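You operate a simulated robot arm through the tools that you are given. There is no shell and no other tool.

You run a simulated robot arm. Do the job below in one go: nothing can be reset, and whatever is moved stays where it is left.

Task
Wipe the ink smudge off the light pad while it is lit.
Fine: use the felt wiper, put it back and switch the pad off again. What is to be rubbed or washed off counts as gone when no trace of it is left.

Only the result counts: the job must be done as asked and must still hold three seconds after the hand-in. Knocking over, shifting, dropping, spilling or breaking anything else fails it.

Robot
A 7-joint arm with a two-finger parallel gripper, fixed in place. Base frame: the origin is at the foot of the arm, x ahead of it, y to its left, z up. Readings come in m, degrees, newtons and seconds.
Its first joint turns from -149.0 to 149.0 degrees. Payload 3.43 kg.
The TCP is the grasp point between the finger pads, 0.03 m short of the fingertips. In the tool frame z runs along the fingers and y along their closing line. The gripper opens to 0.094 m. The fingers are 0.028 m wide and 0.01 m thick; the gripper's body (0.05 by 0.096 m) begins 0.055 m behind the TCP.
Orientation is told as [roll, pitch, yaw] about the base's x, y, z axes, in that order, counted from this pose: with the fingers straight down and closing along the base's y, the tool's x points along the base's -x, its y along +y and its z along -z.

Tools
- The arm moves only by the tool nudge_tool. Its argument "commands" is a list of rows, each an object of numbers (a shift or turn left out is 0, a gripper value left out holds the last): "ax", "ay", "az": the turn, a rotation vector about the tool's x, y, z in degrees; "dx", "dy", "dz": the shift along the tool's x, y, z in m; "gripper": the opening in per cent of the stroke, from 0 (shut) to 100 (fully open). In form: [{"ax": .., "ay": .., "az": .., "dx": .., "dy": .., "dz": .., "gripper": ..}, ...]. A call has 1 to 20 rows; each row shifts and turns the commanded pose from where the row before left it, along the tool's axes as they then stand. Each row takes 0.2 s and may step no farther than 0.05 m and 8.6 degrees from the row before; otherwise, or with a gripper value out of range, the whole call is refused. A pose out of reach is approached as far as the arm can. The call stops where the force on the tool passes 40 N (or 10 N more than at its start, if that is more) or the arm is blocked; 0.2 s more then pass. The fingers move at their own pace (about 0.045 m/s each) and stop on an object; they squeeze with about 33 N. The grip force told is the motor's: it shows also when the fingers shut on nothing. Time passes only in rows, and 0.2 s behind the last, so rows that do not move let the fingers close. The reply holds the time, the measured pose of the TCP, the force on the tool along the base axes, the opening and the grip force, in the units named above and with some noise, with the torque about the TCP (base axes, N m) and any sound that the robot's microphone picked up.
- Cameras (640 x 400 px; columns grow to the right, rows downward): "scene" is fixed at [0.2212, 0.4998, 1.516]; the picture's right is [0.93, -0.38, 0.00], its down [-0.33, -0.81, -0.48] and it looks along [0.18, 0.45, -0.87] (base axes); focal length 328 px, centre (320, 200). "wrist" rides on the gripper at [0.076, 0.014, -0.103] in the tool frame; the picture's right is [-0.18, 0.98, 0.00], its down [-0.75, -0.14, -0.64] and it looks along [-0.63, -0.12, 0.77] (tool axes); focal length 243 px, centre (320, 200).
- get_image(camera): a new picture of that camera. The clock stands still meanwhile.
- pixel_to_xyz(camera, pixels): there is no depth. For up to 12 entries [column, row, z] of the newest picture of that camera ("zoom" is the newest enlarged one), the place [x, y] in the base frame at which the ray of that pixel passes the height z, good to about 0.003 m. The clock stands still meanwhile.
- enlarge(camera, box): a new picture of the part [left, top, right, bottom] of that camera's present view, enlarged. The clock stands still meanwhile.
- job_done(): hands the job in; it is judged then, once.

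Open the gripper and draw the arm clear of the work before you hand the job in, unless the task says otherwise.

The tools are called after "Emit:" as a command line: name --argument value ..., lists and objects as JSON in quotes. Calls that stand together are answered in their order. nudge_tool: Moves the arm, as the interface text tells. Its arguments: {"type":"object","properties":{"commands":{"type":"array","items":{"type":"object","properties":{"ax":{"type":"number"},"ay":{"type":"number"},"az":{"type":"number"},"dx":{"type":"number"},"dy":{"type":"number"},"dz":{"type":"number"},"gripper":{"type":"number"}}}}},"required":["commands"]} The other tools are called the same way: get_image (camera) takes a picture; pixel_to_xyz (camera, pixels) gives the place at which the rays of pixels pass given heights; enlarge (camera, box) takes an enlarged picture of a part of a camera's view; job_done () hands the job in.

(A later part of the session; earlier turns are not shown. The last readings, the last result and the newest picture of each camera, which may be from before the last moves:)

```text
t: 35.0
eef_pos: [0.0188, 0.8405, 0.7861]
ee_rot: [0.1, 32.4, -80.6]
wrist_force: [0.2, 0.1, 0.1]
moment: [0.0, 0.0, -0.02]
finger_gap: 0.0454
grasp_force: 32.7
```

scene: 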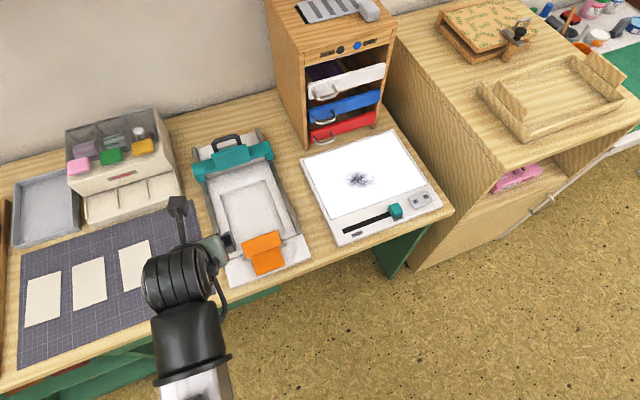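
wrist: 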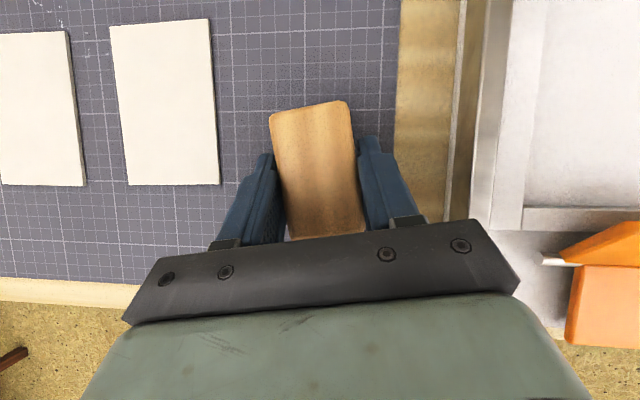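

Closed at z≈0.787 with gap 0.0454. I lift in small steps and check the hold.

Emit:
nudge_tool --commands '[{"dx": 0.0011, "dz": -0.0017}, {"dx": 0.0016, "dz": -0.0025}, {"dx": 0.0016, "dz": -0.0025}, {"dx": 0.0053, "dz": -0.0085}, {}]'

Emit:
get_image --camera "wrist"

```text
t: 36.2
eef_pos: [0.0205, 0.8405, 0.8061]
ee_rot: [0.1, 32.4, -80.7]
wrist_force: [-0.2, 0.0, 0.0]
moment: [0.03, 0.02, 0.03]
finger_gap: 0.0449
grasp_force: 33.3
```

```text
taken
```

wrist: 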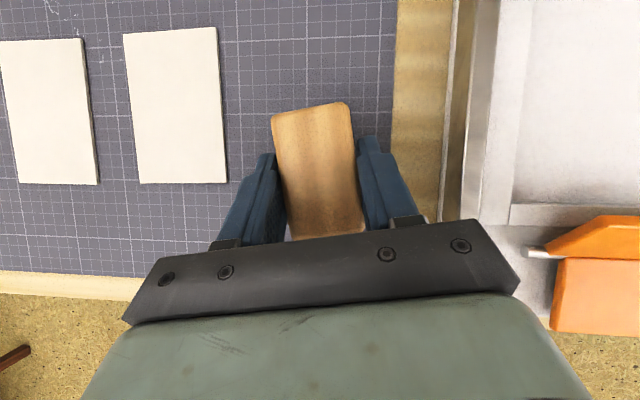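

The hold is firm. I lift to z≈0.97 and then travel over the trimmer toward the pad.

Emit:
nudge_tool --commands '[{"dx": 0.0213, "dz": -0.0339}, {"dx": 0.0213, "dz": -0.0339}, {"dx": 0.0213, "dz": -0.0339}, {"dx": 0.0213, "dz": -0.0339}, {"dx": -0.0025, "dy": 0.0223, "dz": -0.0015}, {"dx": -0.005, "dy": 0.0446, "dz": -0.0031}, {"dx": -0.005, "dy": 0.0446, "dz": -0.0031}, {"dx": -0.005, "dy": 0.0446, "dz": -0.0031}, {"dx": -0.005, "dy": 0.0446, "dz": -0.0031}, {"dx": -0.005, "dy": 0.0446, "dz": -0.0031}, {"dx": -0.005, "dy": 0.0446, "dz": -0.0031}, {"dx": -0.005, "dy": 0.0446, "dz": -0.0031}, {"dx": -0.005, "dy": 0.0446, "dz": -0.0031}, {"dx": -0.0025, "dy": 0.0223, "dz": -0.0015}, {}, {}]'

Emit:
get_image --camera "wrist"

Emit:
get_image --camera "scene"

```text
t: 39.6
eef_pos: [0.4239, 0.8527, 0.9636]
ee_rot: [-0.1, 32.4, -80.6]
wrist_force: [-0.4, 0.9, -0.8]
moment: [0.0, 0.0, 0.03]
finger_gap: 0.0452
grasp_force: 33.1
```

```text
taken
```

wrist: 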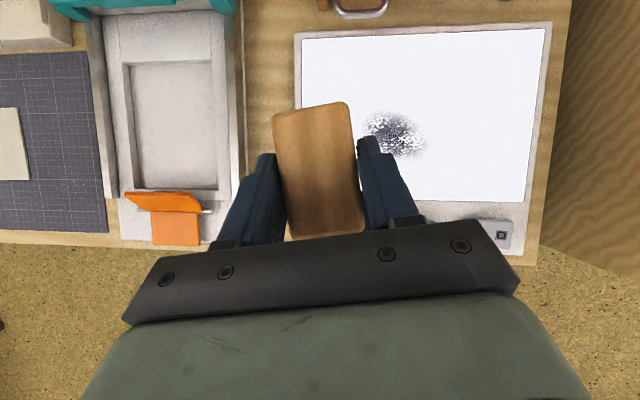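

```text
taken
```

scene: 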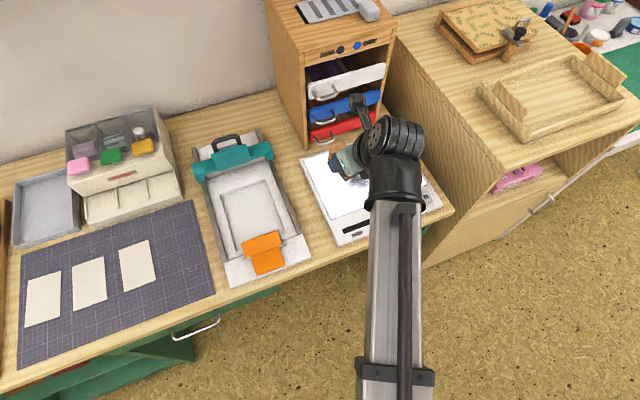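

The wiper is held above the pad's left side and the smudge is visible at wrist (395,133). I enlarge it to measure its extent.

Emit:
enlarge --camera "wrist" --box '[340, 80, 460, 180]'

```text
4.00 times, centred on (400, 130) of wrist
```

zoom: 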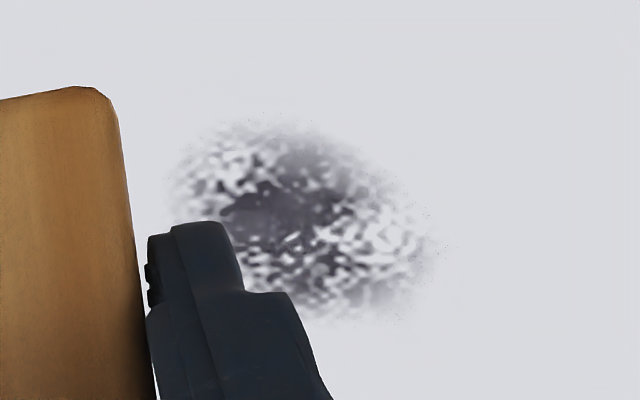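

I project the smudge's extreme points at the pad height.

Emit:
pixel_to_xyz --camera "zoom" --pixels '[[165, 175, 0.77], [445, 250, 0.77], [270, 112, 0.77], [390, 325, 0.77], [300, 220, 0.77], [300, 220, 0.76], [180, 140, 0.77], [430, 310, 0.77]]'

Emit:
pixel_to_xyz --camera "wrist" --pixels '[[296, 33, 0.77], [551, 23, 0.77], [524, 228, 0.77], [545, 28, 0.77], [302, 38, 0.77]]'

```text
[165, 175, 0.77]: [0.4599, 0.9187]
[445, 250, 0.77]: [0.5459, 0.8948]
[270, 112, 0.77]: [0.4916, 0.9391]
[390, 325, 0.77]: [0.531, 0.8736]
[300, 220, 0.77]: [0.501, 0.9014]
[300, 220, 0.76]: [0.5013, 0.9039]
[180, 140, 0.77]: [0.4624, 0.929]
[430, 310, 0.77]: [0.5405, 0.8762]
```

```text
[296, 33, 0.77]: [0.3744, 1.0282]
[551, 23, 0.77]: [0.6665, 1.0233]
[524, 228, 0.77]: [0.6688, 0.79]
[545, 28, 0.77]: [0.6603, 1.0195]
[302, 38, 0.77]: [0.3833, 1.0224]
```

The smudge spans x 0.458–0.548, y 0.870–0.940. I turn the tool to align the wiper with the pad axes and come down to about 3 cm above the pad at its left side.

Emit:
nudge_tool --commands '[{"ax": -2.52, "az": 3.97}, {"ax": -2.52, "az": 3.97}, {"dx": -0.0077, "dy": 0.004, "dz": 0.0318}, {"dx": -0.0077, "dy": 0.004, "dz": 0.0318}, {"dx": -0.0077, "dy": 0.004, "dz": 0.0318}, {"dx": -0.0077, "dy": 0.004, "dz": 0.0318}, {}, {}]'

Emit:
get_image --camera "wrist"

Emit:
get_image --camera "scene"

```text
t: 41.5
eef_pos: [0.4403, 0.8952, 0.8406]
ee_rot: [0.0, 32.3, -90.0]
wrist_force: [0.3, 0.5, 0.1]
moment: [0.0, -0.01, 0.01]
finger_gap: 0.0449
grasp_force: 33.7
```

```text
taken
```

wrist: 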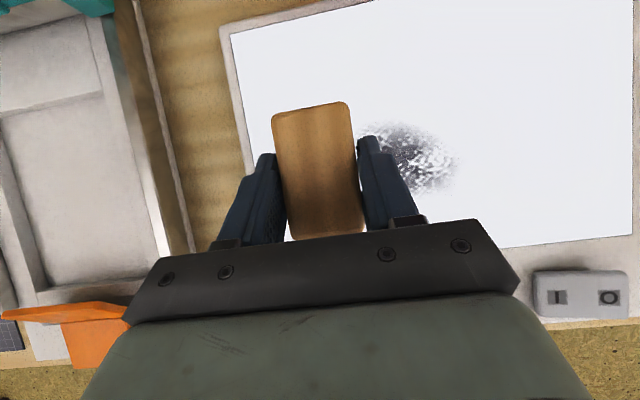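

```text
taken
```

scene: 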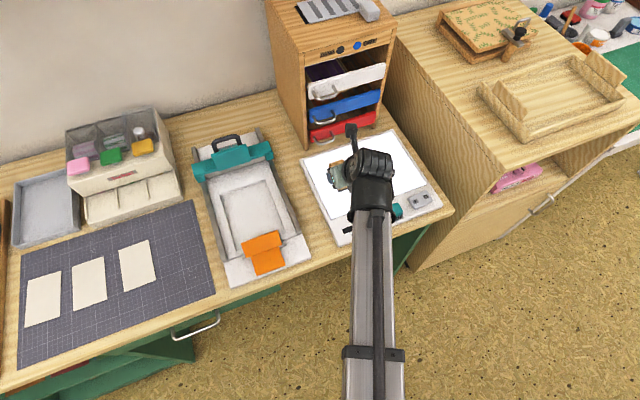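

Nothing touches and the rocker still shows I pressed. I first test reach in the air by sweeping to x≈0.555 and back at this height.

Emit:
nudge_tool --commands '[{"dy": 0.03}, {"dy": 0.03}, {"dy": 0.03}, {"dy": 0.03}, {"dx": 0.015, "dz": 0.0095}, {}]'

Emit:
get_image --camera "wrist"

```text
t: 42.9
eef_pos: [0.5597, 0.9128, 0.8403]
ee_rot: [0.0, 32.4, -90.0]
wrist_force: [-0.9, 0.8, -0.1]
moment: [-0.03, 0.01, 0.03]
finger_gap: 0.0451
grasp_force: 32.7
```

```text
taken
```

wrist: 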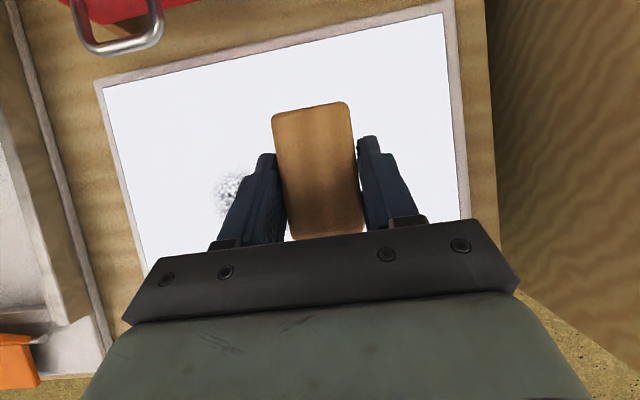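

Reach is fine at (0.56,0.913). I move to the right flank of the smudge and lower toward the pad, expecting contact near TCP z≈0.805.

Emit:
nudge_tool --commands '[{"dx": -0.0132, "dy": 0.0075, "dz": 0.0064}, {"dx": -0.0131, "dy": 0.0075, "dz": 0.0065}, {"dx": -0.00107, "dz": 0.0017}, {"dx": -0.00107, "dz": 0.0017}, {"dx": -0.00107, "dz": 0.0017}, {}]'

Emit:
nudge_tool --commands '[{"dx": -0.00107, "dz": 0.0017}, {}]'

Emit:
nudge_tool --commands '[{"dx": -0.00054, "dz": 0.00085}, {}]'

```text
t: 44.2
eef_pos: [0.5752, 0.8981, 0.8089]
ee_rot: [0.0, 32.4, -90.0]
wrist_force: [0.1, -0.1, -0.7]
moment: [0.03, 0.01, -0.03]
finger_gap: 0.0452
grasp_force: 33.0
```

```text
t: 44.9
eef_pos: [0.5753, 0.897, 0.8076]
ee_rot: [0.0, 32.4, -90.1]
wrist_force: [0.1, 0.3, -0.8]
moment: [0.0, 0.0, 0.0]
finger_gap: 0.0452
grasp_force: 33.3
```

```text
t: 45.5
eef_pos: [0.5757, 0.8976, 0.8063]
ee_rot: [-0.1, 32.4, -90.0]
wrist_force: [-0.1, -0.4, -0.4]
moment: [0.0, 0.0, 0.0]
finger_gap: 0.0452
grasp_force: 32.7
```

No contact yet at z≈0.806. I continue down in 1 mm steps.

Emit:
nudge_tool --commands '[{"dx": -0.00054, "dz": 0.00085}, {}]'

Emit:
nudge_tool --commands '[{"dx": -0.00054, "dz": 0.00085}, {}]'

Emit:
nudge_tool --commands '[{"dx": -0.00054, "dz": 0.00085}, {}]'

```text
t: 46.0
eef_pos: [0.5761, 0.898, 0.8057]
ee_rot: [0.1, 32.3, -90.0]
wrist_force: [0.1, 0.4, -1.2]
moment: [-0.02, 0.0, 0.01]
finger_gap: 0.045
grasp_force: 33.0
```

```text
t: 46.6
eef_pos: [0.5754, 0.8971, 0.8054]
ee_rot: [-0.1, 32.4, -90.0]
wrist_force: [-0.4, 0.6, -0.8]
moment: [0.0, 0.01, -0.01]
finger_gap: 0.0455
grasp_force: 32.4
```

```text
t: 47.2
eef_pos: [0.576, 0.8969, 0.805]
ee_rot: [0.0, 32.5, -90.0]
wrist_force: [-0.5, 0.7, 6.6]
moment: [0.3, 0.0, -0.02]
finger_gap: 0.0451
grasp_force: 33.9
```

Contact with about 6.6 N. I sweep left slowly over the smudge in 1 cm rows.

Emit:
nudge_tool --commands '[{"dy": -0.01}, {"dy": -0.01}, {"dy": -0.01}, {"dy": -0.01}, {"dy": -0.01}]'

Emit:
get_image --camera "wrist"

```text
t: 48.5
eef_pos: [0.5257, 0.8969, 0.804]
ee_rot: [0.2, 32.4, -89.9]
wrist_force: [4.4, 0.2, 9.6]
moment: [-0.03, -0.05, 0.0]
finger_gap: 0.0452
grasp_force: 33.1
```

```text
taken
```

wrist: 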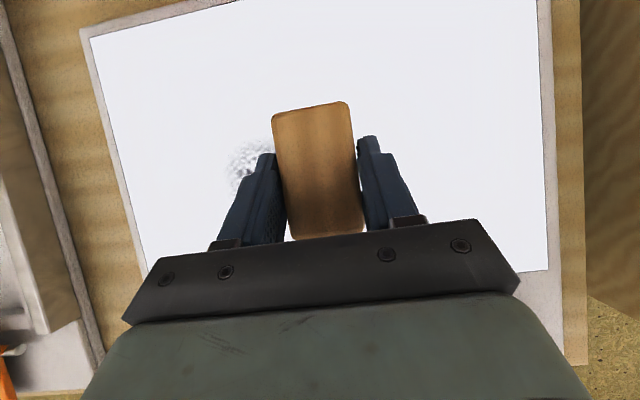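

The sweep slides well (friction about 4 N) with the wiper steady. I continue left past the smudge's edge.

Emit:
nudge_tool --commands '[{"dy": -0.01}, {"dy": -0.01}, {"dy": -0.01}, {"dy": -0.01}, {"dy": -0.01}, {"dy": -0.01}, {"dy": -0.01}, {"dy": -0.01}, {"dy": -0.01}]'

Emit:
get_image --camera "wrist"

```text
t: 50.5
eef_pos: [0.4353, 0.8964, 0.804]
ee_rot: [0.0, 32.4, -89.9]
wrist_force: [6.6, 1.1, 13.4]
moment: [-0.1, -0.11, 0.01]
finger_gap: 0.0451
grasp_force: 33.7
```

```text
taken
```

wrist: 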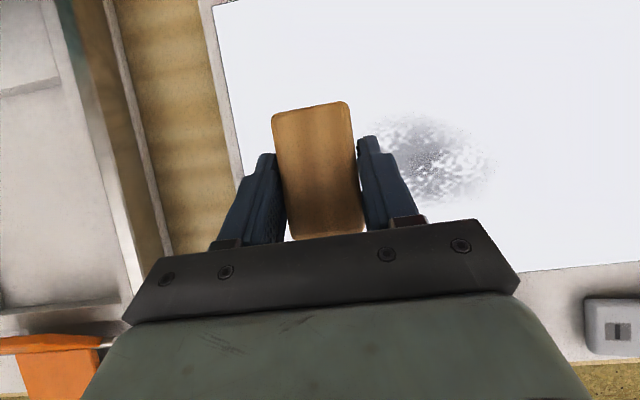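

The smudge has visibly faded, so repeated passes are needed. I do a full pass right and back left at this height.

Emit:
nudge_tool --commands '[{"dy": 0.0142}, {"dy": 0.0142}, {"dy": 0.0142}, {"dy": 0.0142}, {"dy": 0.0142}, {"dy": 0.0142}, {"dy": 0.0142}, {"dy": 0.0142}, {"dy": 0.0142}, {"dy": 0.0142}, {"dy": -0.0142}, {"dy": -0.0142}, {"dy": -0.0142}, {"dy": -0.0142}, {"dy": -0.0142}, {"dy": -0.0142}, {"dy": -0.0142}, {"dy": -0.0142}, {"dy": -0.0142}, {"dy": -0.0142}]'

Emit:
get_image --camera "wrist"

```text
t: 54.6
eef_pos: [0.4345, 0.8985, 0.8052]
ee_rot: [0.0, 32.4, -89.9]
wrist_force: [0.6, -1.1, 1.8]
moment: [0.01, -0.02, 0.0]
finger_gap: 0.0453
grasp_force: 33.0
```

```text
taken
```

wrist: 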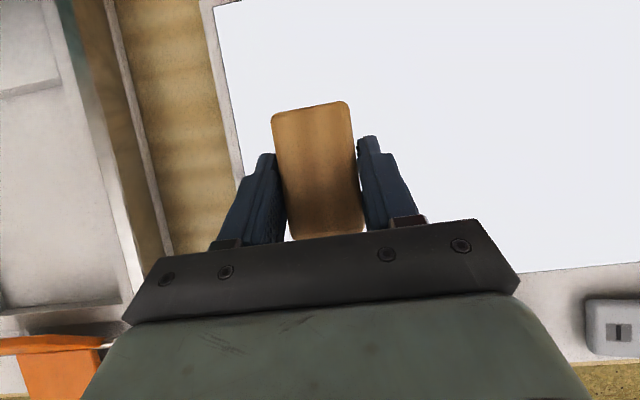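

The smudge looks gone. I enlarge the wrist view to search for faint traces.

Emit:
enlarge --camera "wrist" --box '[340, 90, 540, 220]'

Emit:
enlarge --camera "scene" --box '[300, 130, 440, 230]'

```text
3.08 times, centred on (440, 155) of wrist
```

zoom: 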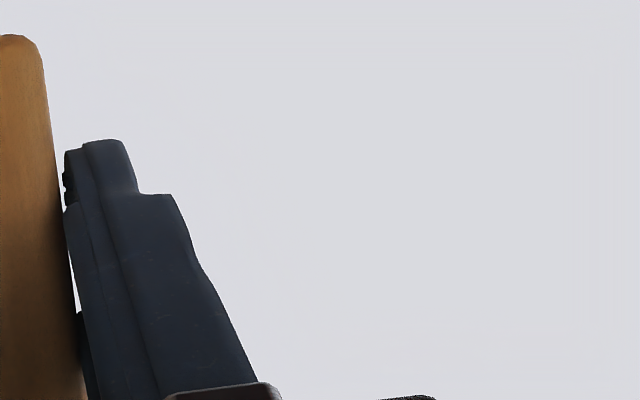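

```text
4.00 times, centred on (370, 180) of scene
```

zoom: 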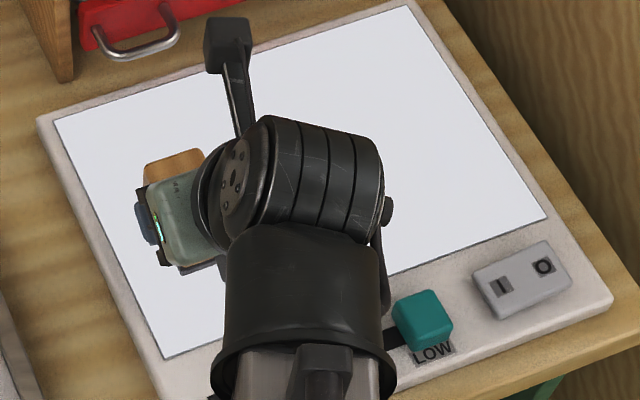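

No trace is visible. For certainty I make additional passes shifted slightly outward and inward, with a touch more pressure.

Emit:
nudge_tool --commands '[{"dx": 0.0051, "dz": 0.0042}, {"dx": 0.0051, "dz": 0.0042}, {"dy": 0.0142}, {"dy": 0.0142}, {"dy": 0.0142}, {"dy": 0.0142}, {"dy": 0.0142}, {"dy": 0.0142}, {"dy": 0.0142}, {"dy": 0.0142}, {"dy": 0.0142}]'

```text
t: 57.0
eef_pos: [0.5629, 0.9101, 0.8044]
ee_rot: [0.1, 32.5, -90.0]
wrist_force: [-12.3, -0.2, 29.7]
moment: [-0.13, 0.15, -0.02]
finger_gap: 0.0451
grasp_force: 32.8
```

Force rose to 30 N, so I ease up about 0.7 mm, shift inward and sweep back left.

Emit:
nudge_tool --commands '[{"dx": 0.0004, "dz": -0.0006}, {"dx": -0.0076, "dz": -0.0048}, {"dx": -0.0076, "dz": -0.0048}, {"dx": -0.0076, "dz": -0.0048}, {"dy": -0.0142}, {"dy": -0.0142}, {"dy": -0.0142}, {"dy": -0.0142}, {"dy": -0.0142}, {"dy": -0.0142}, {"dy": -0.0142}, {"dy": -0.0142}, {"dy": -0.0142}]'

Emit:
get_image --camera "wrist"

```text
t: 59.9
eef_pos: [0.4344, 0.8842, 0.8049]
ee_rot: [0.0, 32.5, -89.9]
wrist_force: [7.9, -1.1, 19.4]
moment: [-0.03, -0.09, 0.02]
finger_gap: 0.0455
grasp_force: 33.0
```

```text
taken
```

wrist: 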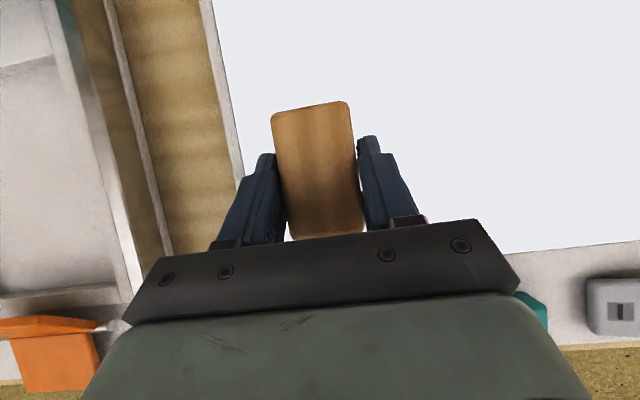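

Still clean. I make one last centre pass to the right and then lift straight up for a full inspection.

Emit:
nudge_tool --commands '[{"dx": 0.0057, "dz": 0.0036}, {"dx": 0.0057, "dz": 0.0036}, {"dy": 0.0142}, {"dy": 0.0142}, {"dy": 0.0142}, {"dy": 0.0142}, {"dy": 0.0142}, {"dy": 0.0142}, {"dy": 0.0142}, {"dy": 0.0142}, {"dy": 0.0142}, {"dx": 0.0054, "dz": -0.0084}, {"dx": 0.0107, "dz": -0.0169}, {"dx": 0.0161, "dz": -0.0253}, {"dx": 0.0214, "dz": -0.0338}, {"dx": 0.0214, "dz": -0.0338}, {}]'

Emit:
get_image --camera "wrist"

Emit:
get_image --camera "scene"

```text
t: 63.5
eef_pos: [0.5647, 0.897, 0.944]
ee_rot: [0.0, 32.4, -90.0]
wrist_force: [0.2, 0.4, -1.2]
moment: [0.0, -0.01, 0.01]
finger_gap: 0.0452
grasp_force: 32.9
```

```text
taken
```

wrist: 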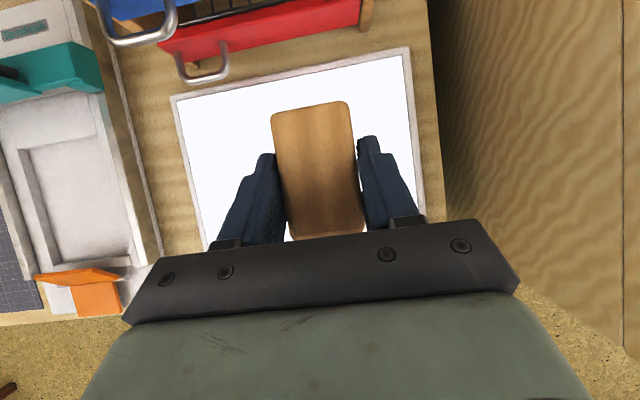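

```text
taken
```

scene: 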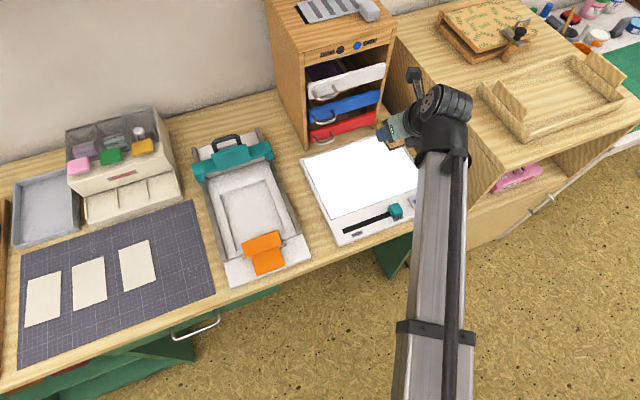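

The pad surface looks clean and still lit. I enlarge the scene view of the pad to confirm that no faint trace remains.

Emit:
enlarge --camera "scene" --box '[300, 130, 430, 240]'

```text
3.64 times, centred on (365, 185) of scene
```

zoom: 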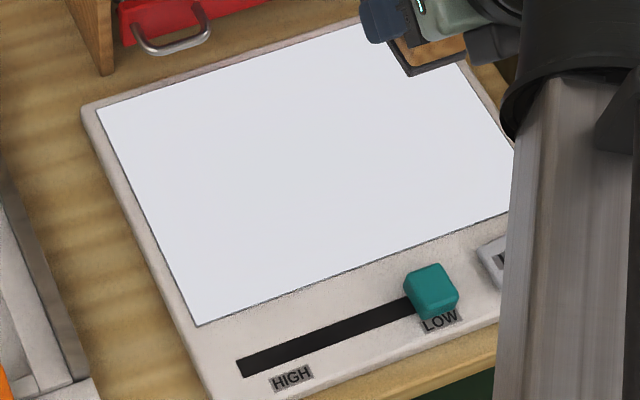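

The lit pad is spotless. I turn the tool back to its former yaw and carry the wiper back above its place on the mat.

Emit:
nudge_tool --commands '[{"ax": 2.52, "az": -3.97}, {"ax": 2.52, "az": -3.97}, {"dx": 0.0017, "dy": -0.0211, "dz": 0.0003}, {"dx": 0.00336, "dy": -0.04218, "dz": 0.00068}, {"dx": 0.00336, "dy": -0.04218, "dz": 0.00068}, {"dx": 0.00336, "dy": -0.04218, "dz": 0.00068}, {"dx": 0.00336, "dy": -0.04218, "dz": 0.00068}, {"dx": 0.00336, "dy": -0.04218, "dz": 0.00068}, {"dx": 0.00336, "dy": -0.04218, "dz": 0.00068}, {"dx": 0.00336, "dy": -0.04218, "dz": 0.00068}, {"dx": 0.00336, "dy": -0.04218, "dz": 0.00068}, {"dx": 0.00336, "dy": -0.04218, "dz": 0.00068}, {"dx": 0.00336, "dy": -0.04218, "dz": 0.00068}, {"dx": 0.00336, "dy": -0.04218, "dz": 0.00068}, {"dx": 0.00336, "dy": -0.04218, "dz": 0.00068}, {"dx": 0.0017, "dy": -0.0211, "dz": 0.0003}, {}, {}]'

Emit:
get_image --camera "wrist"

Emit:
get_image --camera "scene"

```text
t: 67.2
eef_pos: [0.0141, 0.8504, 0.9587]
ee_rot: [0.0, 32.4, -80.6]
wrist_force: [0.4, -0.3, -0.5]
moment: [-0.01, -0.05, 0.01]
finger_gap: 0.0452
grasp_force: 32.9
```

```text
taken
```

wrist: 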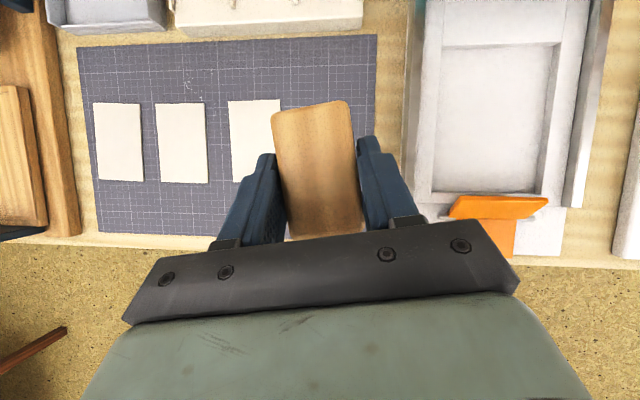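

```text
taken
```

scene: 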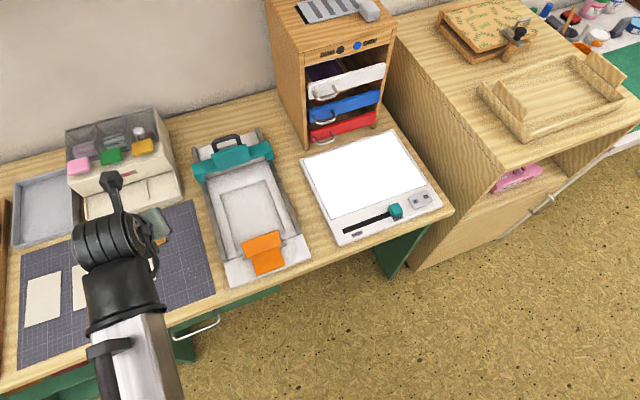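

The scene confirms the clean pad. Now I lower the wiper to just above the mat at its original spot.

Emit:
nudge_tool --commands '[{"dx": -0.0213, "dy": 0.0007, "dz": 0.0324}, {"dx": -0.0213, "dy": 0.0007, "dz": 0.0324}, {"dx": -0.0213, "dy": 0.0007, "dz": 0.0324}, {"dx": -0.0213, "dy": 0.0006, "dz": 0.0324}, {}, {}]'

Emit:
get_image --camera "wrist"

```text
t: 68.7
eef_pos: [0.0177, 0.8481, 0.8038]
ee_rot: [0.0, 32.4, -80.7]
wrist_force: [-0.8, -0.3, 0.8]
moment: [-0.02, -0.01, -0.02]
finger_gap: 0.0453
grasp_force: 32.8
```

```text
taken
```

wrist: 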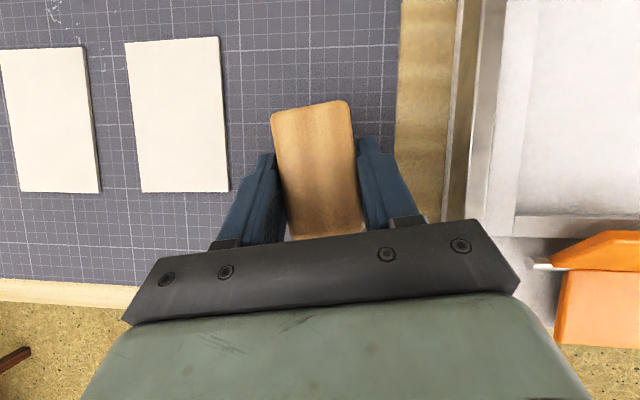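

About 1.5 cm above the mat. I lower quickly by 1.3 cm and then in millimetre steps until light contact.

Emit:
nudge_tool --commands '[{"dx": -0.0023, "dz": 0.0036}, {"dx": -0.0023, "dz": 0.0036}, {"dx": -0.0023, "dz": 0.0036}, {"dx": -0.0005, "dz": 0.00085}, {}]'

Emit:
nudge_tool --commands '[{"dx": -0.0005, "dz": 0.00085}, {}]'

Emit:
nudge_tool --commands '[{"dx": -0.0005, "dz": 0.00085}, {}]'

Emit:
nudge_tool --commands '[{"dx": -0.0005, "dz": 0.00085}, {}]'

```text
t: 69.8
eef_pos: [0.0184, 0.8476, 0.7904]
ee_rot: [0.0, 32.4, -80.6]
wrist_force: [-0.1, -0.4, -0.5]
moment: [0.01, -0.01, 0.0]
finger_gap: 0.0453
grasp_force: 32.7
```

```text
t: 70.5
eef_pos: [0.0188, 0.8476, 0.7892]
ee_rot: [0.0, 32.4, -80.6]
wrist_force: [0.3, -0.5, -0.6]
moment: [0.02, 0.01, -0.01]
finger_gap: 0.0451
grasp_force: 33.4
```

```text
t: 71.0
eef_pos: [0.0181, 0.8476, 0.7884]
ee_rot: [0.0, 32.4, -80.6]
wrist_force: [1.0, 0.0, 0.0]
moment: [0.04, 0.01, 0.0]
finger_gap: 0.0453
grasp_force: 32.9
```

```text
t: 71.7
eef_pos: [0.0187, 0.8473, 0.7875]
ee_rot: [0.0, 32.3, -80.6]
wrist_force: [-1.2, 0.0, -0.6]
moment: [0.01, 0.02, 0.0]
finger_gap: 0.0453
grasp_force: 33.0
```

No contact at z≈0.7875 yet; continuing down in 1 mm steps.

Emit:
nudge_tool --commands '[{"dx": -0.0005, "dz": 0.00085}, {}]'

Emit:
nudge_tool --commands '[{"dx": -0.0005, "dz": 0.00085}, {}]'

```text
t: 72.2
eef_pos: [0.0178, 0.8476, 0.7867]
ee_rot: [0.0, 32.4, -80.6]
wrist_force: [1.1, -0.7, 6.9]
moment: [0.25, 0.02, -0.03]
finger_gap: 0.0453
grasp_force: 33.0
```

```text
t: 72.8
eef_pos: [0.0177, 0.8463, 0.787]
ee_rot: [0.1, 32.7, -80.7]
wrist_force: [0.8, -0.7, 18.4]
moment: [0.56, 0.09, 0.0]
finger_gap: 0.0453
grasp_force: 33.3
```

The wiper rests on the mat (18 N). I ease off 1 mm, open the fingers and rise.

Emit:
nudge_tool --commands '[{"dx": 0.0005, "dz": -0.00085}, {"gripper": 85}, {}, {}, {}, {}]'

Emit:
nudge_tool --commands '[{"dx": 0.0054, "dz": -0.0084}, {"dx": 0.0107, "dz": -0.0169}, {"dx": 0.0161, "dz": -0.0253}, {"dx": 0.0161, "dz": -0.0253}, {"dx": 0.0161, "dz": -0.0253}, {}]'

Emit:
get_image --camera "wrist"

```text
t: 74.2
eef_pos: [0.0193, 0.8477, 0.7861]
ee_rot: [-0.1, 32.3, -80.6]
wrist_force: [-0.6, -1.0, 0.2]
moment: [0.03, -0.04, 0.02]
finger_gap: 0.0799
grasp_force: 0.1
```

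```text
t: 75.7
eef_pos: [0.0175, 0.8467, 0.9061]
ee_rot: [0.0, 32.3, -80.6]
wrist_force: [0.6, 0.8, -0.5]
moment: [0.0, -0.02, 0.01]
finger_gap: 0.0799
grasp_force: 0.1
```

```text
taken
```

wrist: 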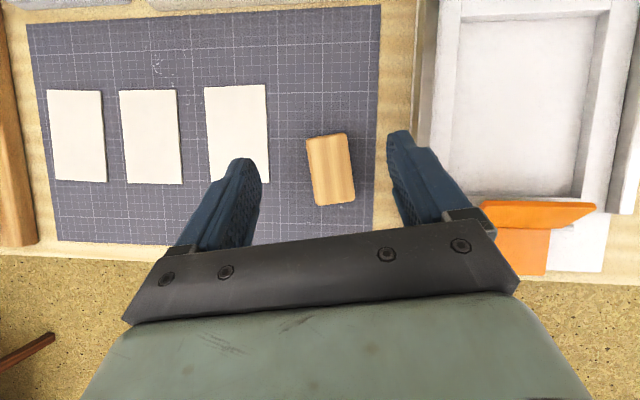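

The wiper sits on the mat. I check its centre against the original (0.016,0.856).

Emit:
pixel_to_xyz --camera "wrist" --pixels '[[307, 140, 0.775], [346, 133, 0.775], [355, 202, 0.775], [315, 207, 0.775], [330.8, 170.5, 0.775], [330.8, 170.5, 0.765]]'

Emit:
enlarge --camera "wrist" --box '[285, 120, 375, 220]'

```text
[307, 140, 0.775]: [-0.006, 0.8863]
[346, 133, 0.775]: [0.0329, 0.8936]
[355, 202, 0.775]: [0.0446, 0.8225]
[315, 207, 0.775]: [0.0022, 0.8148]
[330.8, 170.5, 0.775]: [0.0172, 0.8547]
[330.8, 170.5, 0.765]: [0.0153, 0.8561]
```

```text
4.00 times, centred on (330, 170) of wrist
```

zoom: 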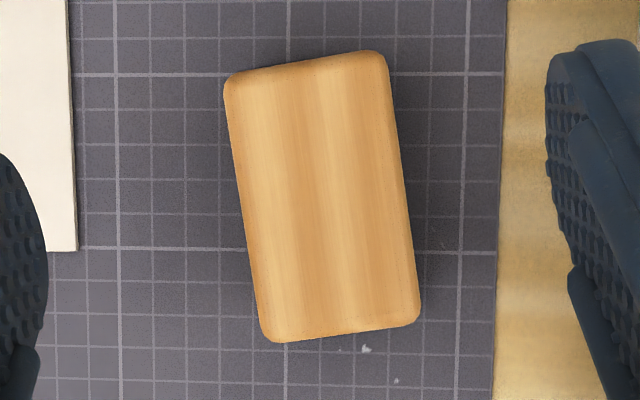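

The centre is back at (0.0165,0.855), only turned by about 13°. To restore its original direction too, I rise, straighten the tool and will rotate it half a turn so I can square the wiper with a gentle aligned squeeze.

Emit:
nudge_tool --commands '[{"dx": 0.0161, "dz": -0.0253}, {"dx": 0.0161, "dz": -0.0253}, {"dx": 0.0161, "dz": -0.0253}, {"ay": -8.1}, {"ay": -8.1}, {"ay": -8.1}, {"ay": -8.0}, {}, {}]'

```text
t: 77.7
eef_pos: [0.0181, 0.8479, 0.9956]
ee_rot: [0.0, 0.0, -80.2]
wrist_force: [0.6, 0.0, 0.5]
moment: [-0.02, 0.0, 0.02]
finger_gap: 0.08
grasp_force: 0.1
```

Tool is vertical now at yaw −80°. I rotate about the vertical by +166° to yaw +86°, which lines the fingers up with the wiper's original direction.

Emit:
nudge_tool --commands '[{"az": -8.31}, {"az": -8.31}, {"az": -8.31}, {"az": -8.31}, {"az": -8.31}, {"az": -8.31}, {"az": -8.31}, {"az": -8.31}, {"az": -8.31}, {"az": -8.31}, {"az": -8.31}, {"az": -8.31}, {"az": -8.31}, {"az": -8.31}, {"az": -8.31}, {"az": -8.31}, {"az": -8.31}, {"az": -8.31}, {"az": -8.31}, {"az": -8.31}]'

Emit:
get_image --camera "wrist"

Emit:
get_image --camera "scene"

```text
t: 81.8
eef_pos: [0.0177, 0.847, 0.997]
ee_rot: [0.0, -0.1, 85.8]
wrist_force: [-0.4, -0.4, -0.3]
moment: [0.01, 0.01, 0.0]
finger_gap: 0.0798
grasp_force: 0.2
```

```text
taken
```

wrist: 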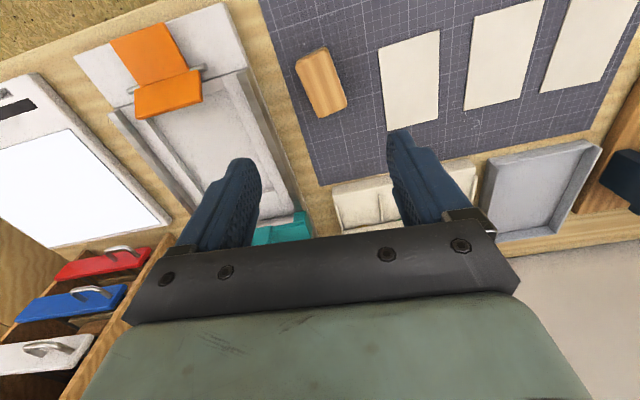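

```text
taken
```

scene: 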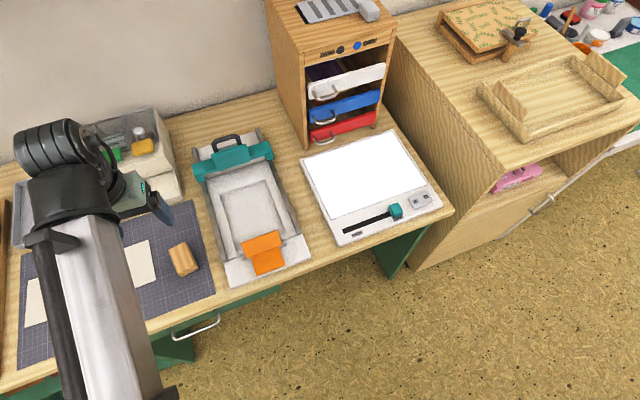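

The view is clear and the wiper lies at scene (183,259). I centre over it and descend to z≈0.84 with the fingers open.

Emit:
nudge_tool --commands '[{"dx": -0.0084, "dy": 0.0018, "dz": 0.02, "gripper": 95}, {"dz": 0.04}, {"dz": 0.04}, {"dz": 0.04}, {"dz": 0.018}, {}, {}]'

Emit:
get_image --camera "wrist"

Emit:
enlarge --camera "scene" --box '[130, 190, 250, 300]'

```text
t: 83.5
eef_pos: [0.0164, 0.8574, 0.8374]
ee_rot: [0.0, 0.0, 85.6]
wrist_force: [-0.8, 0.3, -0.3]
moment: [-0.03, 0.0, -0.03]
finger_gap: 0.0895
grasp_force: 0.1
```

```text
taken
```

wrist: 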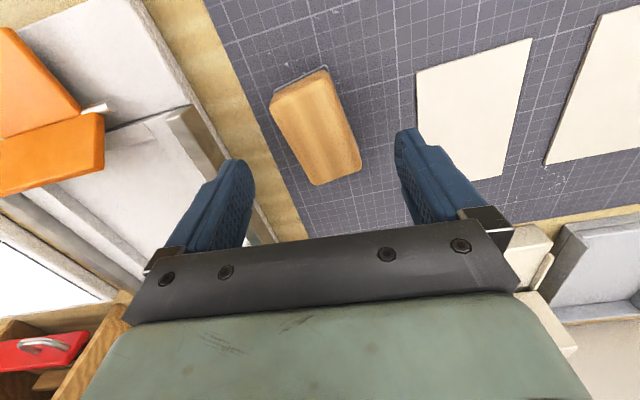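

```text
3.64 times, centred on (190, 245) of scene
```

zoom: 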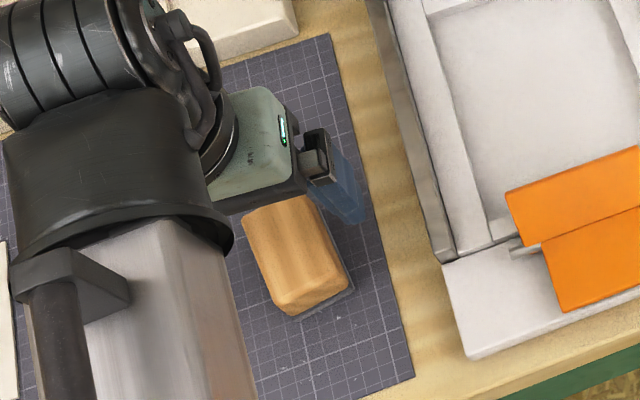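

Clearances look fine on both sides (card edge 1.7 cm away). I descend to z≈0.787, fingertips about 5 mm above the mat.

Emit:
nudge_tool --commands '[{"dz": 0.015}, {"dz": 0.015}, {"dz": 0.01}, {"dz": 0.01}, {}, {}]'

Emit:
get_image --camera "wrist"

```text
t: 84.8
eef_pos: [0.018, 0.8561, 0.7878]
ee_rot: [-0.1, 0.0, 85.6]
wrist_force: [0.3, -0.3, -0.3]
moment: [0.03, 0.01, -0.02]
finger_gap: 0.0891
grasp_force: 0.0
```

```text
taken
```

wrist: 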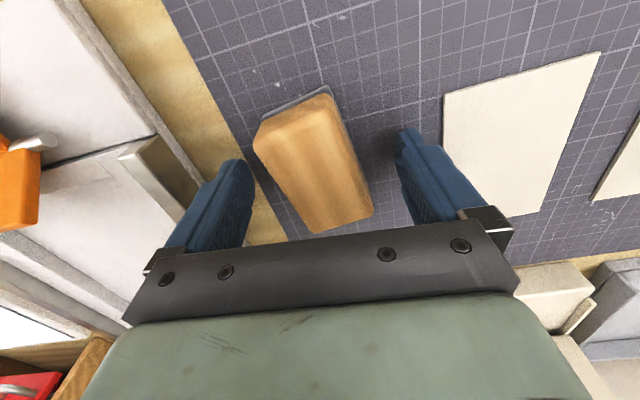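

The fingers straddle the wiper at the original angle. I close to 47 % (just the wiper's width) to square it.

Emit:
nudge_tool --commands '[{"gripper": 60}, {}, {"gripper": 52}, {}, {"gripper": 47}, {}, {}, {}]'

Emit:
get_image --camera "wrist"

```text
t: 86.7
eef_pos: [0.0168, 0.8567, 0.7893]
ee_rot: [0.0, -0.2, 85.7]
wrist_force: [-0.6, 0.2, 0.9]
moment: [-0.01, 0.02, -0.01]
finger_gap: 0.0503
grasp_force: 32.8
```

```text
taken
```

wrist: 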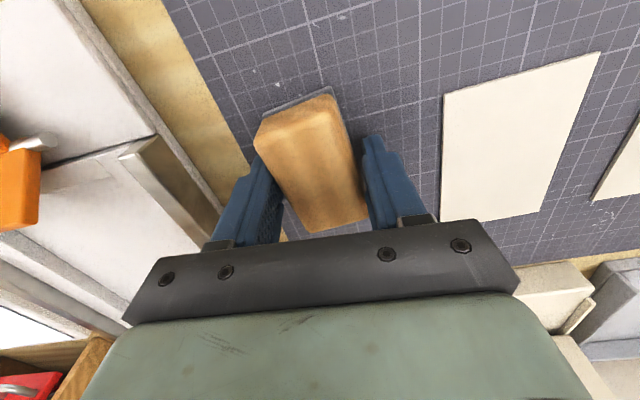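

The gap stopped at 0.050, so it is only partly turned. I keep squeezing for another second to let it come square.

Emit:
nudge_tool --commands '[{"gripper": 30}, {}, {}, {}, {}, {}]'

Emit:
get_image --camera "wrist"

```text
t: 88.0
eef_pos: [0.0158, 0.8564, 0.7882]
ee_rot: [0.0, -0.1, 85.6]
wrist_force: [-1.6, 0.0, 0.2]
moment: [0.01, 0.0, 0.06]
finger_gap: 0.0498
grasp_force: 32.9
```

```text
taken
```

wrist: 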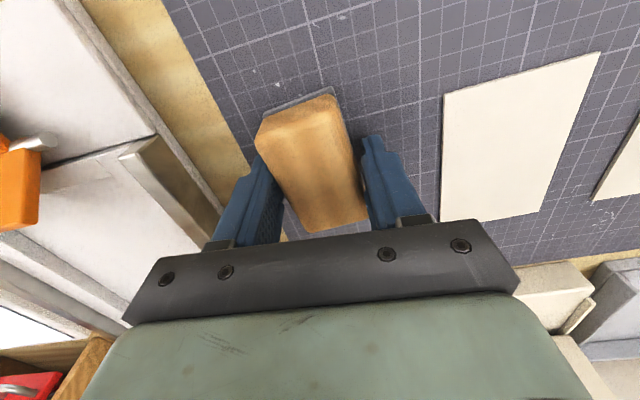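

The wiper is jammed slightly askew by friction. I measure its current angle from the top edges, since I can simply turn the tool with it held.

Emit:
pixel_to_xyz --camera "wrist" --pixels '[[257, 135, 0.775], [304, 230, 0.775], [335, 97, 0.775], [367, 215, 0.775], [270, 110, 0.755], [333, 88, 0.755], [165, 0, 0.752], [300, 215, 0.752]]'

Emit:
enlarge --camera "wrist" --box '[220, 70, 400, 250]'

Emit:
enlarge --camera "scene" --box '[140, 200, 240, 300]'

```text
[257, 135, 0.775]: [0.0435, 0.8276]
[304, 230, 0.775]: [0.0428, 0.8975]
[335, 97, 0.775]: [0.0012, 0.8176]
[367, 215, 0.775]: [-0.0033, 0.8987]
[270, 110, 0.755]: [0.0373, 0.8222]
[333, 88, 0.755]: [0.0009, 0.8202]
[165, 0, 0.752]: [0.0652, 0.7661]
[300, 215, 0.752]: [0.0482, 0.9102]
```

```text
2.22 times, centred on (310, 160) of wrist
```

zoom: 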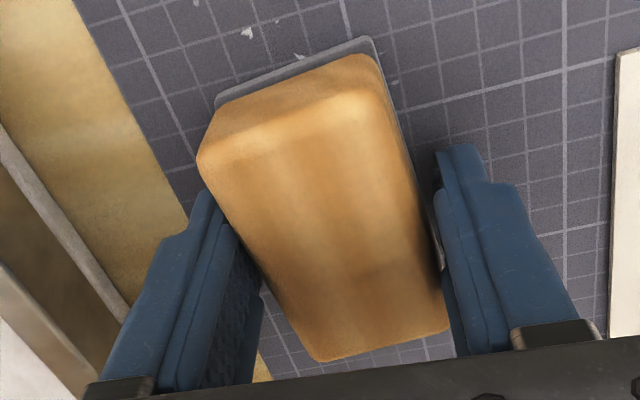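

```text
4.00 times, centred on (190, 250) of scene
```

zoom: 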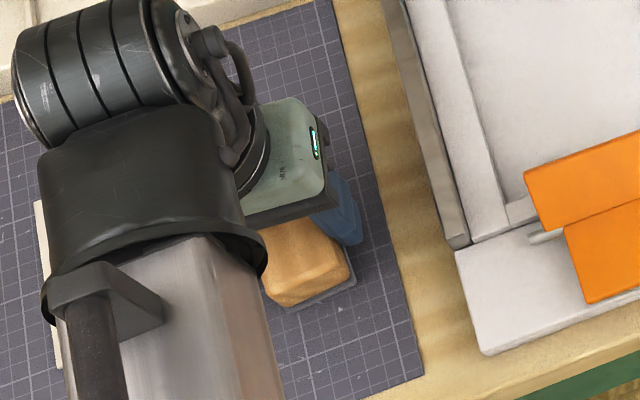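

The wiper's long axis is now at about 93° versus the original 86°. I turn the tool −7° with it held, then open.

Emit:
nudge_tool --commands '[{"az": 1.75}, {"az": 1.75}, {"az": 1.75}, {"az": 1.75}, {}, {}]'

Emit:
nudge_tool --commands '[{"gripper": 95}, {}, {}, {}, {}, {"dz": -0.015}, {"dz": -0.03}, {"dz": -0.03}, {"dz": -0.03}, {"dz": -0.03}, {"dz": -0.03}, {}]'

Emit:
get_image --camera "wrist"

Emit:
enlarge --camera "scene" --box '[140, 220, 220, 300]'

```text
t: 89.5
eef_pos: [0.0166, 0.8571, 0.7895]
ee_rot: [-0.1, -0.2, 78.6]
wrist_force: [0.0, 0.0, -0.6]
moment: [0.02, 0.02, 0.01]
finger_gap: 0.0493
grasp_force: 32.6
```

```text
t: 92.0
eef_pos: [0.0166, 0.8558, 0.9537]
ee_rot: [0.0, -0.1, 78.6]
wrist_force: [-0.3, 0.0, -0.3]
moment: [-0.03, -0.03, 0.01]
finger_gap: 0.0892
grasp_force: 0.1
```

```text
taken
```

wrist: 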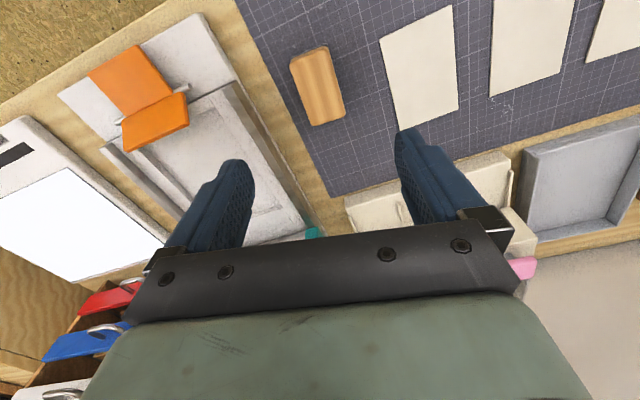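

```text
5.00 times, centred on (180, 260) of scene
```

zoom: 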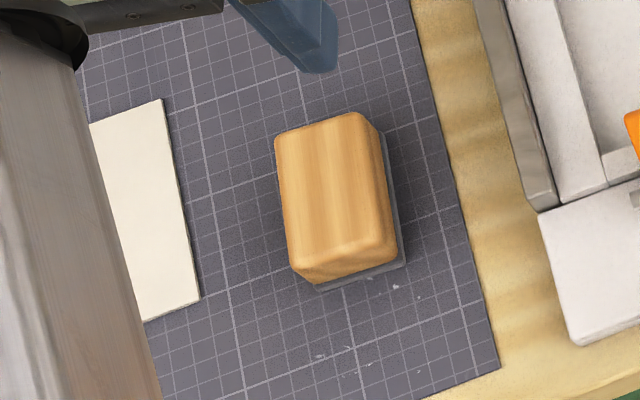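

The wiper now sits as in the first picture (corners match within 1–2 px). I close the fingers, rise and move toward the pad side, then rotate the tool back for pressing the switch.

Emit:
nudge_tool --commands '[{"dz": -0.03, "gripper": 0}, {"dz": -0.03}, {"dx": 0.0048, "dy": -0.0392}, {"dx": 0.0048, "dy": -0.0392}, {"dx": 0.0048, "dy": -0.0392}, {"dx": 0.0048, "dy": -0.0392}, {"dx": 0.0048, "dy": -0.0392}, {"dx": 0.0048, "dy": -0.0392}, {"dx": 0.0048, "dy": -0.0392}, {"dx": 0.0048, "dy": -0.0392}, {}]'

Emit:
nudge_tool --commands '[{"az": 8.43}, {"az": 8.43}, {"az": 8.43}, {"az": 8.43}, {"az": 8.43}, {"az": 8.43}, {"az": 8.43}, {"az": 8.43}, {"az": 8.43}, {"az": 8.43}, {"az": 8.43}, {"az": 8.43}, {"az": 8.43}, {"az": 8.43}, {"az": 8.43}, {"az": 8.43}, {"az": 8.43}, {"az": 8.43}, {"az": 8.43}, {"az": 8.43}]'

```text
t: 94.5
eef_pos: [0.3165, 0.7549, 1.0141]
ee_rot: [0.1, -0.1, 78.6]
wrist_force: [0.4, 0.9, 1.0]
moment: [-0.02, 0.03, 0.01]
finger_gap: 0.0001
grasp_force: 33.4
```

```text
t: 98.7
eef_pos: [0.3174, 0.7558, 1.0137]
ee_rot: [0.0, 0.1, -90.2]
wrist_force: [-0.7, 0.6, 0.5]
moment: [0.0, 0.0, 0.0]
finger_gap: 0.0
grasp_force: 32.9
```

Tool is back at yaw −90°. I move over to the switch's O side and tilt the fingers outward by 32°.

Emit:
nudge_tool --commands '[{"dy": 0.0398, "dx": 0.001}, {"dy": 0.0398, "dx": 0.001}, {"dy": 0.0398, "dx": 0.001}, {"dy": 0.0398, "dx": 0.001}, {"dy": 0.0398, "dx": 0.001}, {"dy": 0.0398, "dx": 0.001}, {"dy": 0.0398, "dx": 0.001}, {"dy": 0.0398, "dx": 0.001}, {"dz": 0.03}, {"dz": 0.03}, {"ay": 8}, {"ay": 8}, {"ay": 8}, {"ay": 8}, {}, {}]'

Emit:
enlarge --camera "scene" --box '[370, 170, 450, 230]'

Emit:
get_image --camera "wrist"

```text
t: 102.0
eef_pos: [0.6359, 0.7645, 0.9534]
ee_rot: [0.0, 32.1, -90.0]
wrist_force: [-0.2, 0.2, -0.6]
moment: [0.0, -0.01, 0.01]
finger_gap: 0.0
grasp_force: 33.0
```

```text
6.67 times, centred on (410, 200) of scene
```

zoom: 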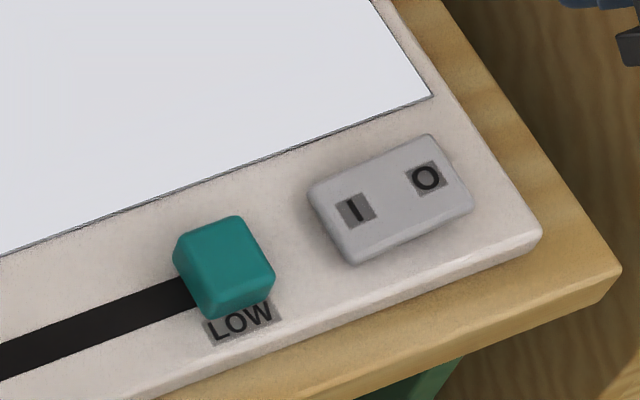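

```text
taken
```

wrist: 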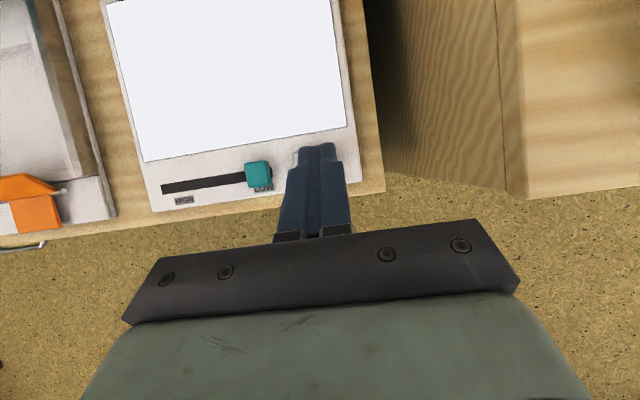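

The O label at scene (426,197) is now on the raised side. I lower the closed fingertips to just above it.

Emit:
nudge_tool --commands '[{"dx": -0.0137, "dz": 0.02625}, {"dx": -0.0137, "dz": 0.02625}, {"dx": -0.0137, "dz": 0.02625}, {"dx": -0.0137, "dz": 0.02625}, {}, {}]'

Emit:
enlarge --camera "wrist" --box '[240, 80, 400, 200]'

Emit:
enlarge --camera "scene" --box '[370, 150, 480, 230]'

```text
t: 103.5
eef_pos: [0.6343, 0.7744, 0.8352]
ee_rot: [0.0, 32.1, -90.0]
wrist_force: [-0.4, 0.1, -0.5]
moment: [0.0, -0.03, 0.01]
finger_gap: 0.0
grasp_force: 33.3
```

```text
3.33 times, centred on (320, 140) of wrist
```

zoom: 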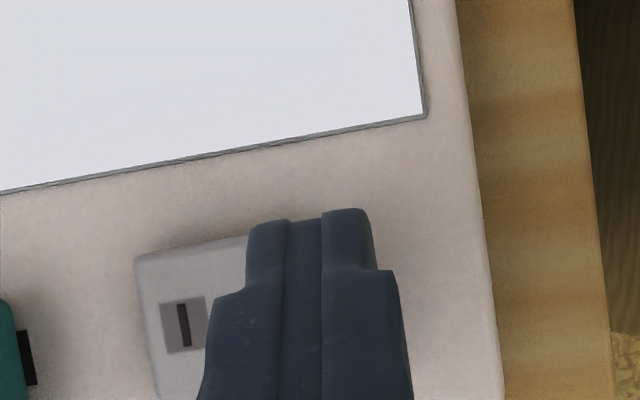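

```text
5.00 times, centred on (425, 190) of scene
```

zoom: 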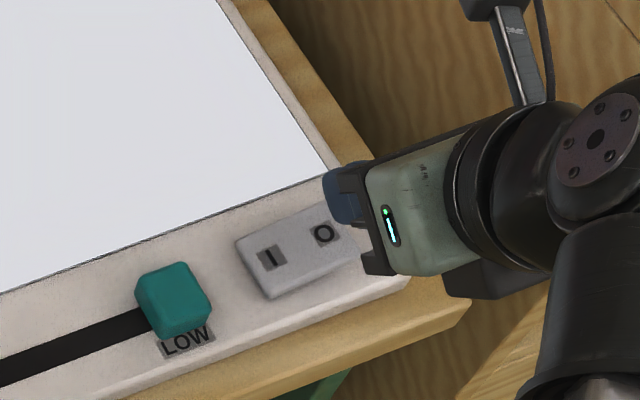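

The fingertips are over the O half. I shift 2 mm further right and descend in small steps, watching the force.

Emit:
nudge_tool --commands '[{"dy": 0.002}, {"dx": -0.0016, "dz": 0.00254}, {"dx": -0.0016, "dz": 0.00254}, {"dx": -0.0016, "dz": 0.00254}, {"dx": -0.0016, "dz": 0.00254}, {"dx": -0.0016, "dz": 0.00254}, {}]'

Emit:
nudge_tool --commands '[{"dx": -0.0011, "dz": 0.0017}, {"dx": -0.0011, "dz": 0.0017}, {}]'

Emit:
nudge_tool --commands '[{"dx": -0.0005, "dz": 0.00085}, {"dx": -0.0005, "dz": 0.00085}, {}]'

```text
t: 105.0
eef_pos: [0.6368, 0.7727, 0.82]
ee_rot: [0.0, 32.1, -90.0]
wrist_force: [-0.7, 0.2, 0.2]
moment: [-0.02, -0.01, -0.01]
finger_gap: 0.0
grasp_force: 33.1
```

```text
t: 105.8
eef_pos: [0.6377, 0.7734, 0.816]
ee_rot: [0.0, 32.1, -90.0]
wrist_force: [0.0, 0.5, 0.0]
moment: [0.01, -0.02, -0.03]
finger_gap: 0.0
grasp_force: 33.1
```

```text
t: 106.7
eef_pos: [0.6371, 0.7731, 0.8148]
ee_rot: [0.0, 32.2, -90.0]
wrist_force: [-0.6, 0.7, 0.6]
moment: [0.01, -0.01, 0.04]
finger_gap: 0.0
grasp_force: 32.7
```

No contact yet at z≈0.815. I continue in 1 mm steps.

Emit:
nudge_tool --commands '[{"dx": -0.0005, "dz": 0.00085}, {}]'

Emit:
nudge_tool --commands '[{"dx": -0.0005, "dz": 0.00085}, {}]'

Emit:
enlarge --camera "scene" --box '[340, 130, 480, 230]'

```text
t: 107.2
eef_pos: [0.6368, 0.7737, 0.8135]
ee_rot: [0.0, 32.1, -89.9]
wrist_force: [-0.7, 0.3, -0.3]
moment: [-0.03, -0.04, 0.0]
finger_gap: 0.0003
grasp_force: 33.2
```

```text
t: 107.8
eef_pos: [0.6371, 0.7735, 0.8134]
ee_rot: [0.1, 32.1, -90.0]
wrist_force: [0.6, 1.9, 3.2]
moment: [0.01, 0.03, -0.03]
finger_gap: 0.0002
grasp_force: 33.3
```

```text
4.00 times, centred on (410, 180) of scene
```

zoom: 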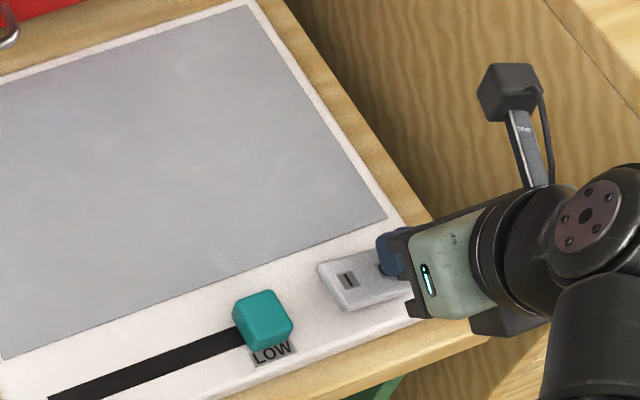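

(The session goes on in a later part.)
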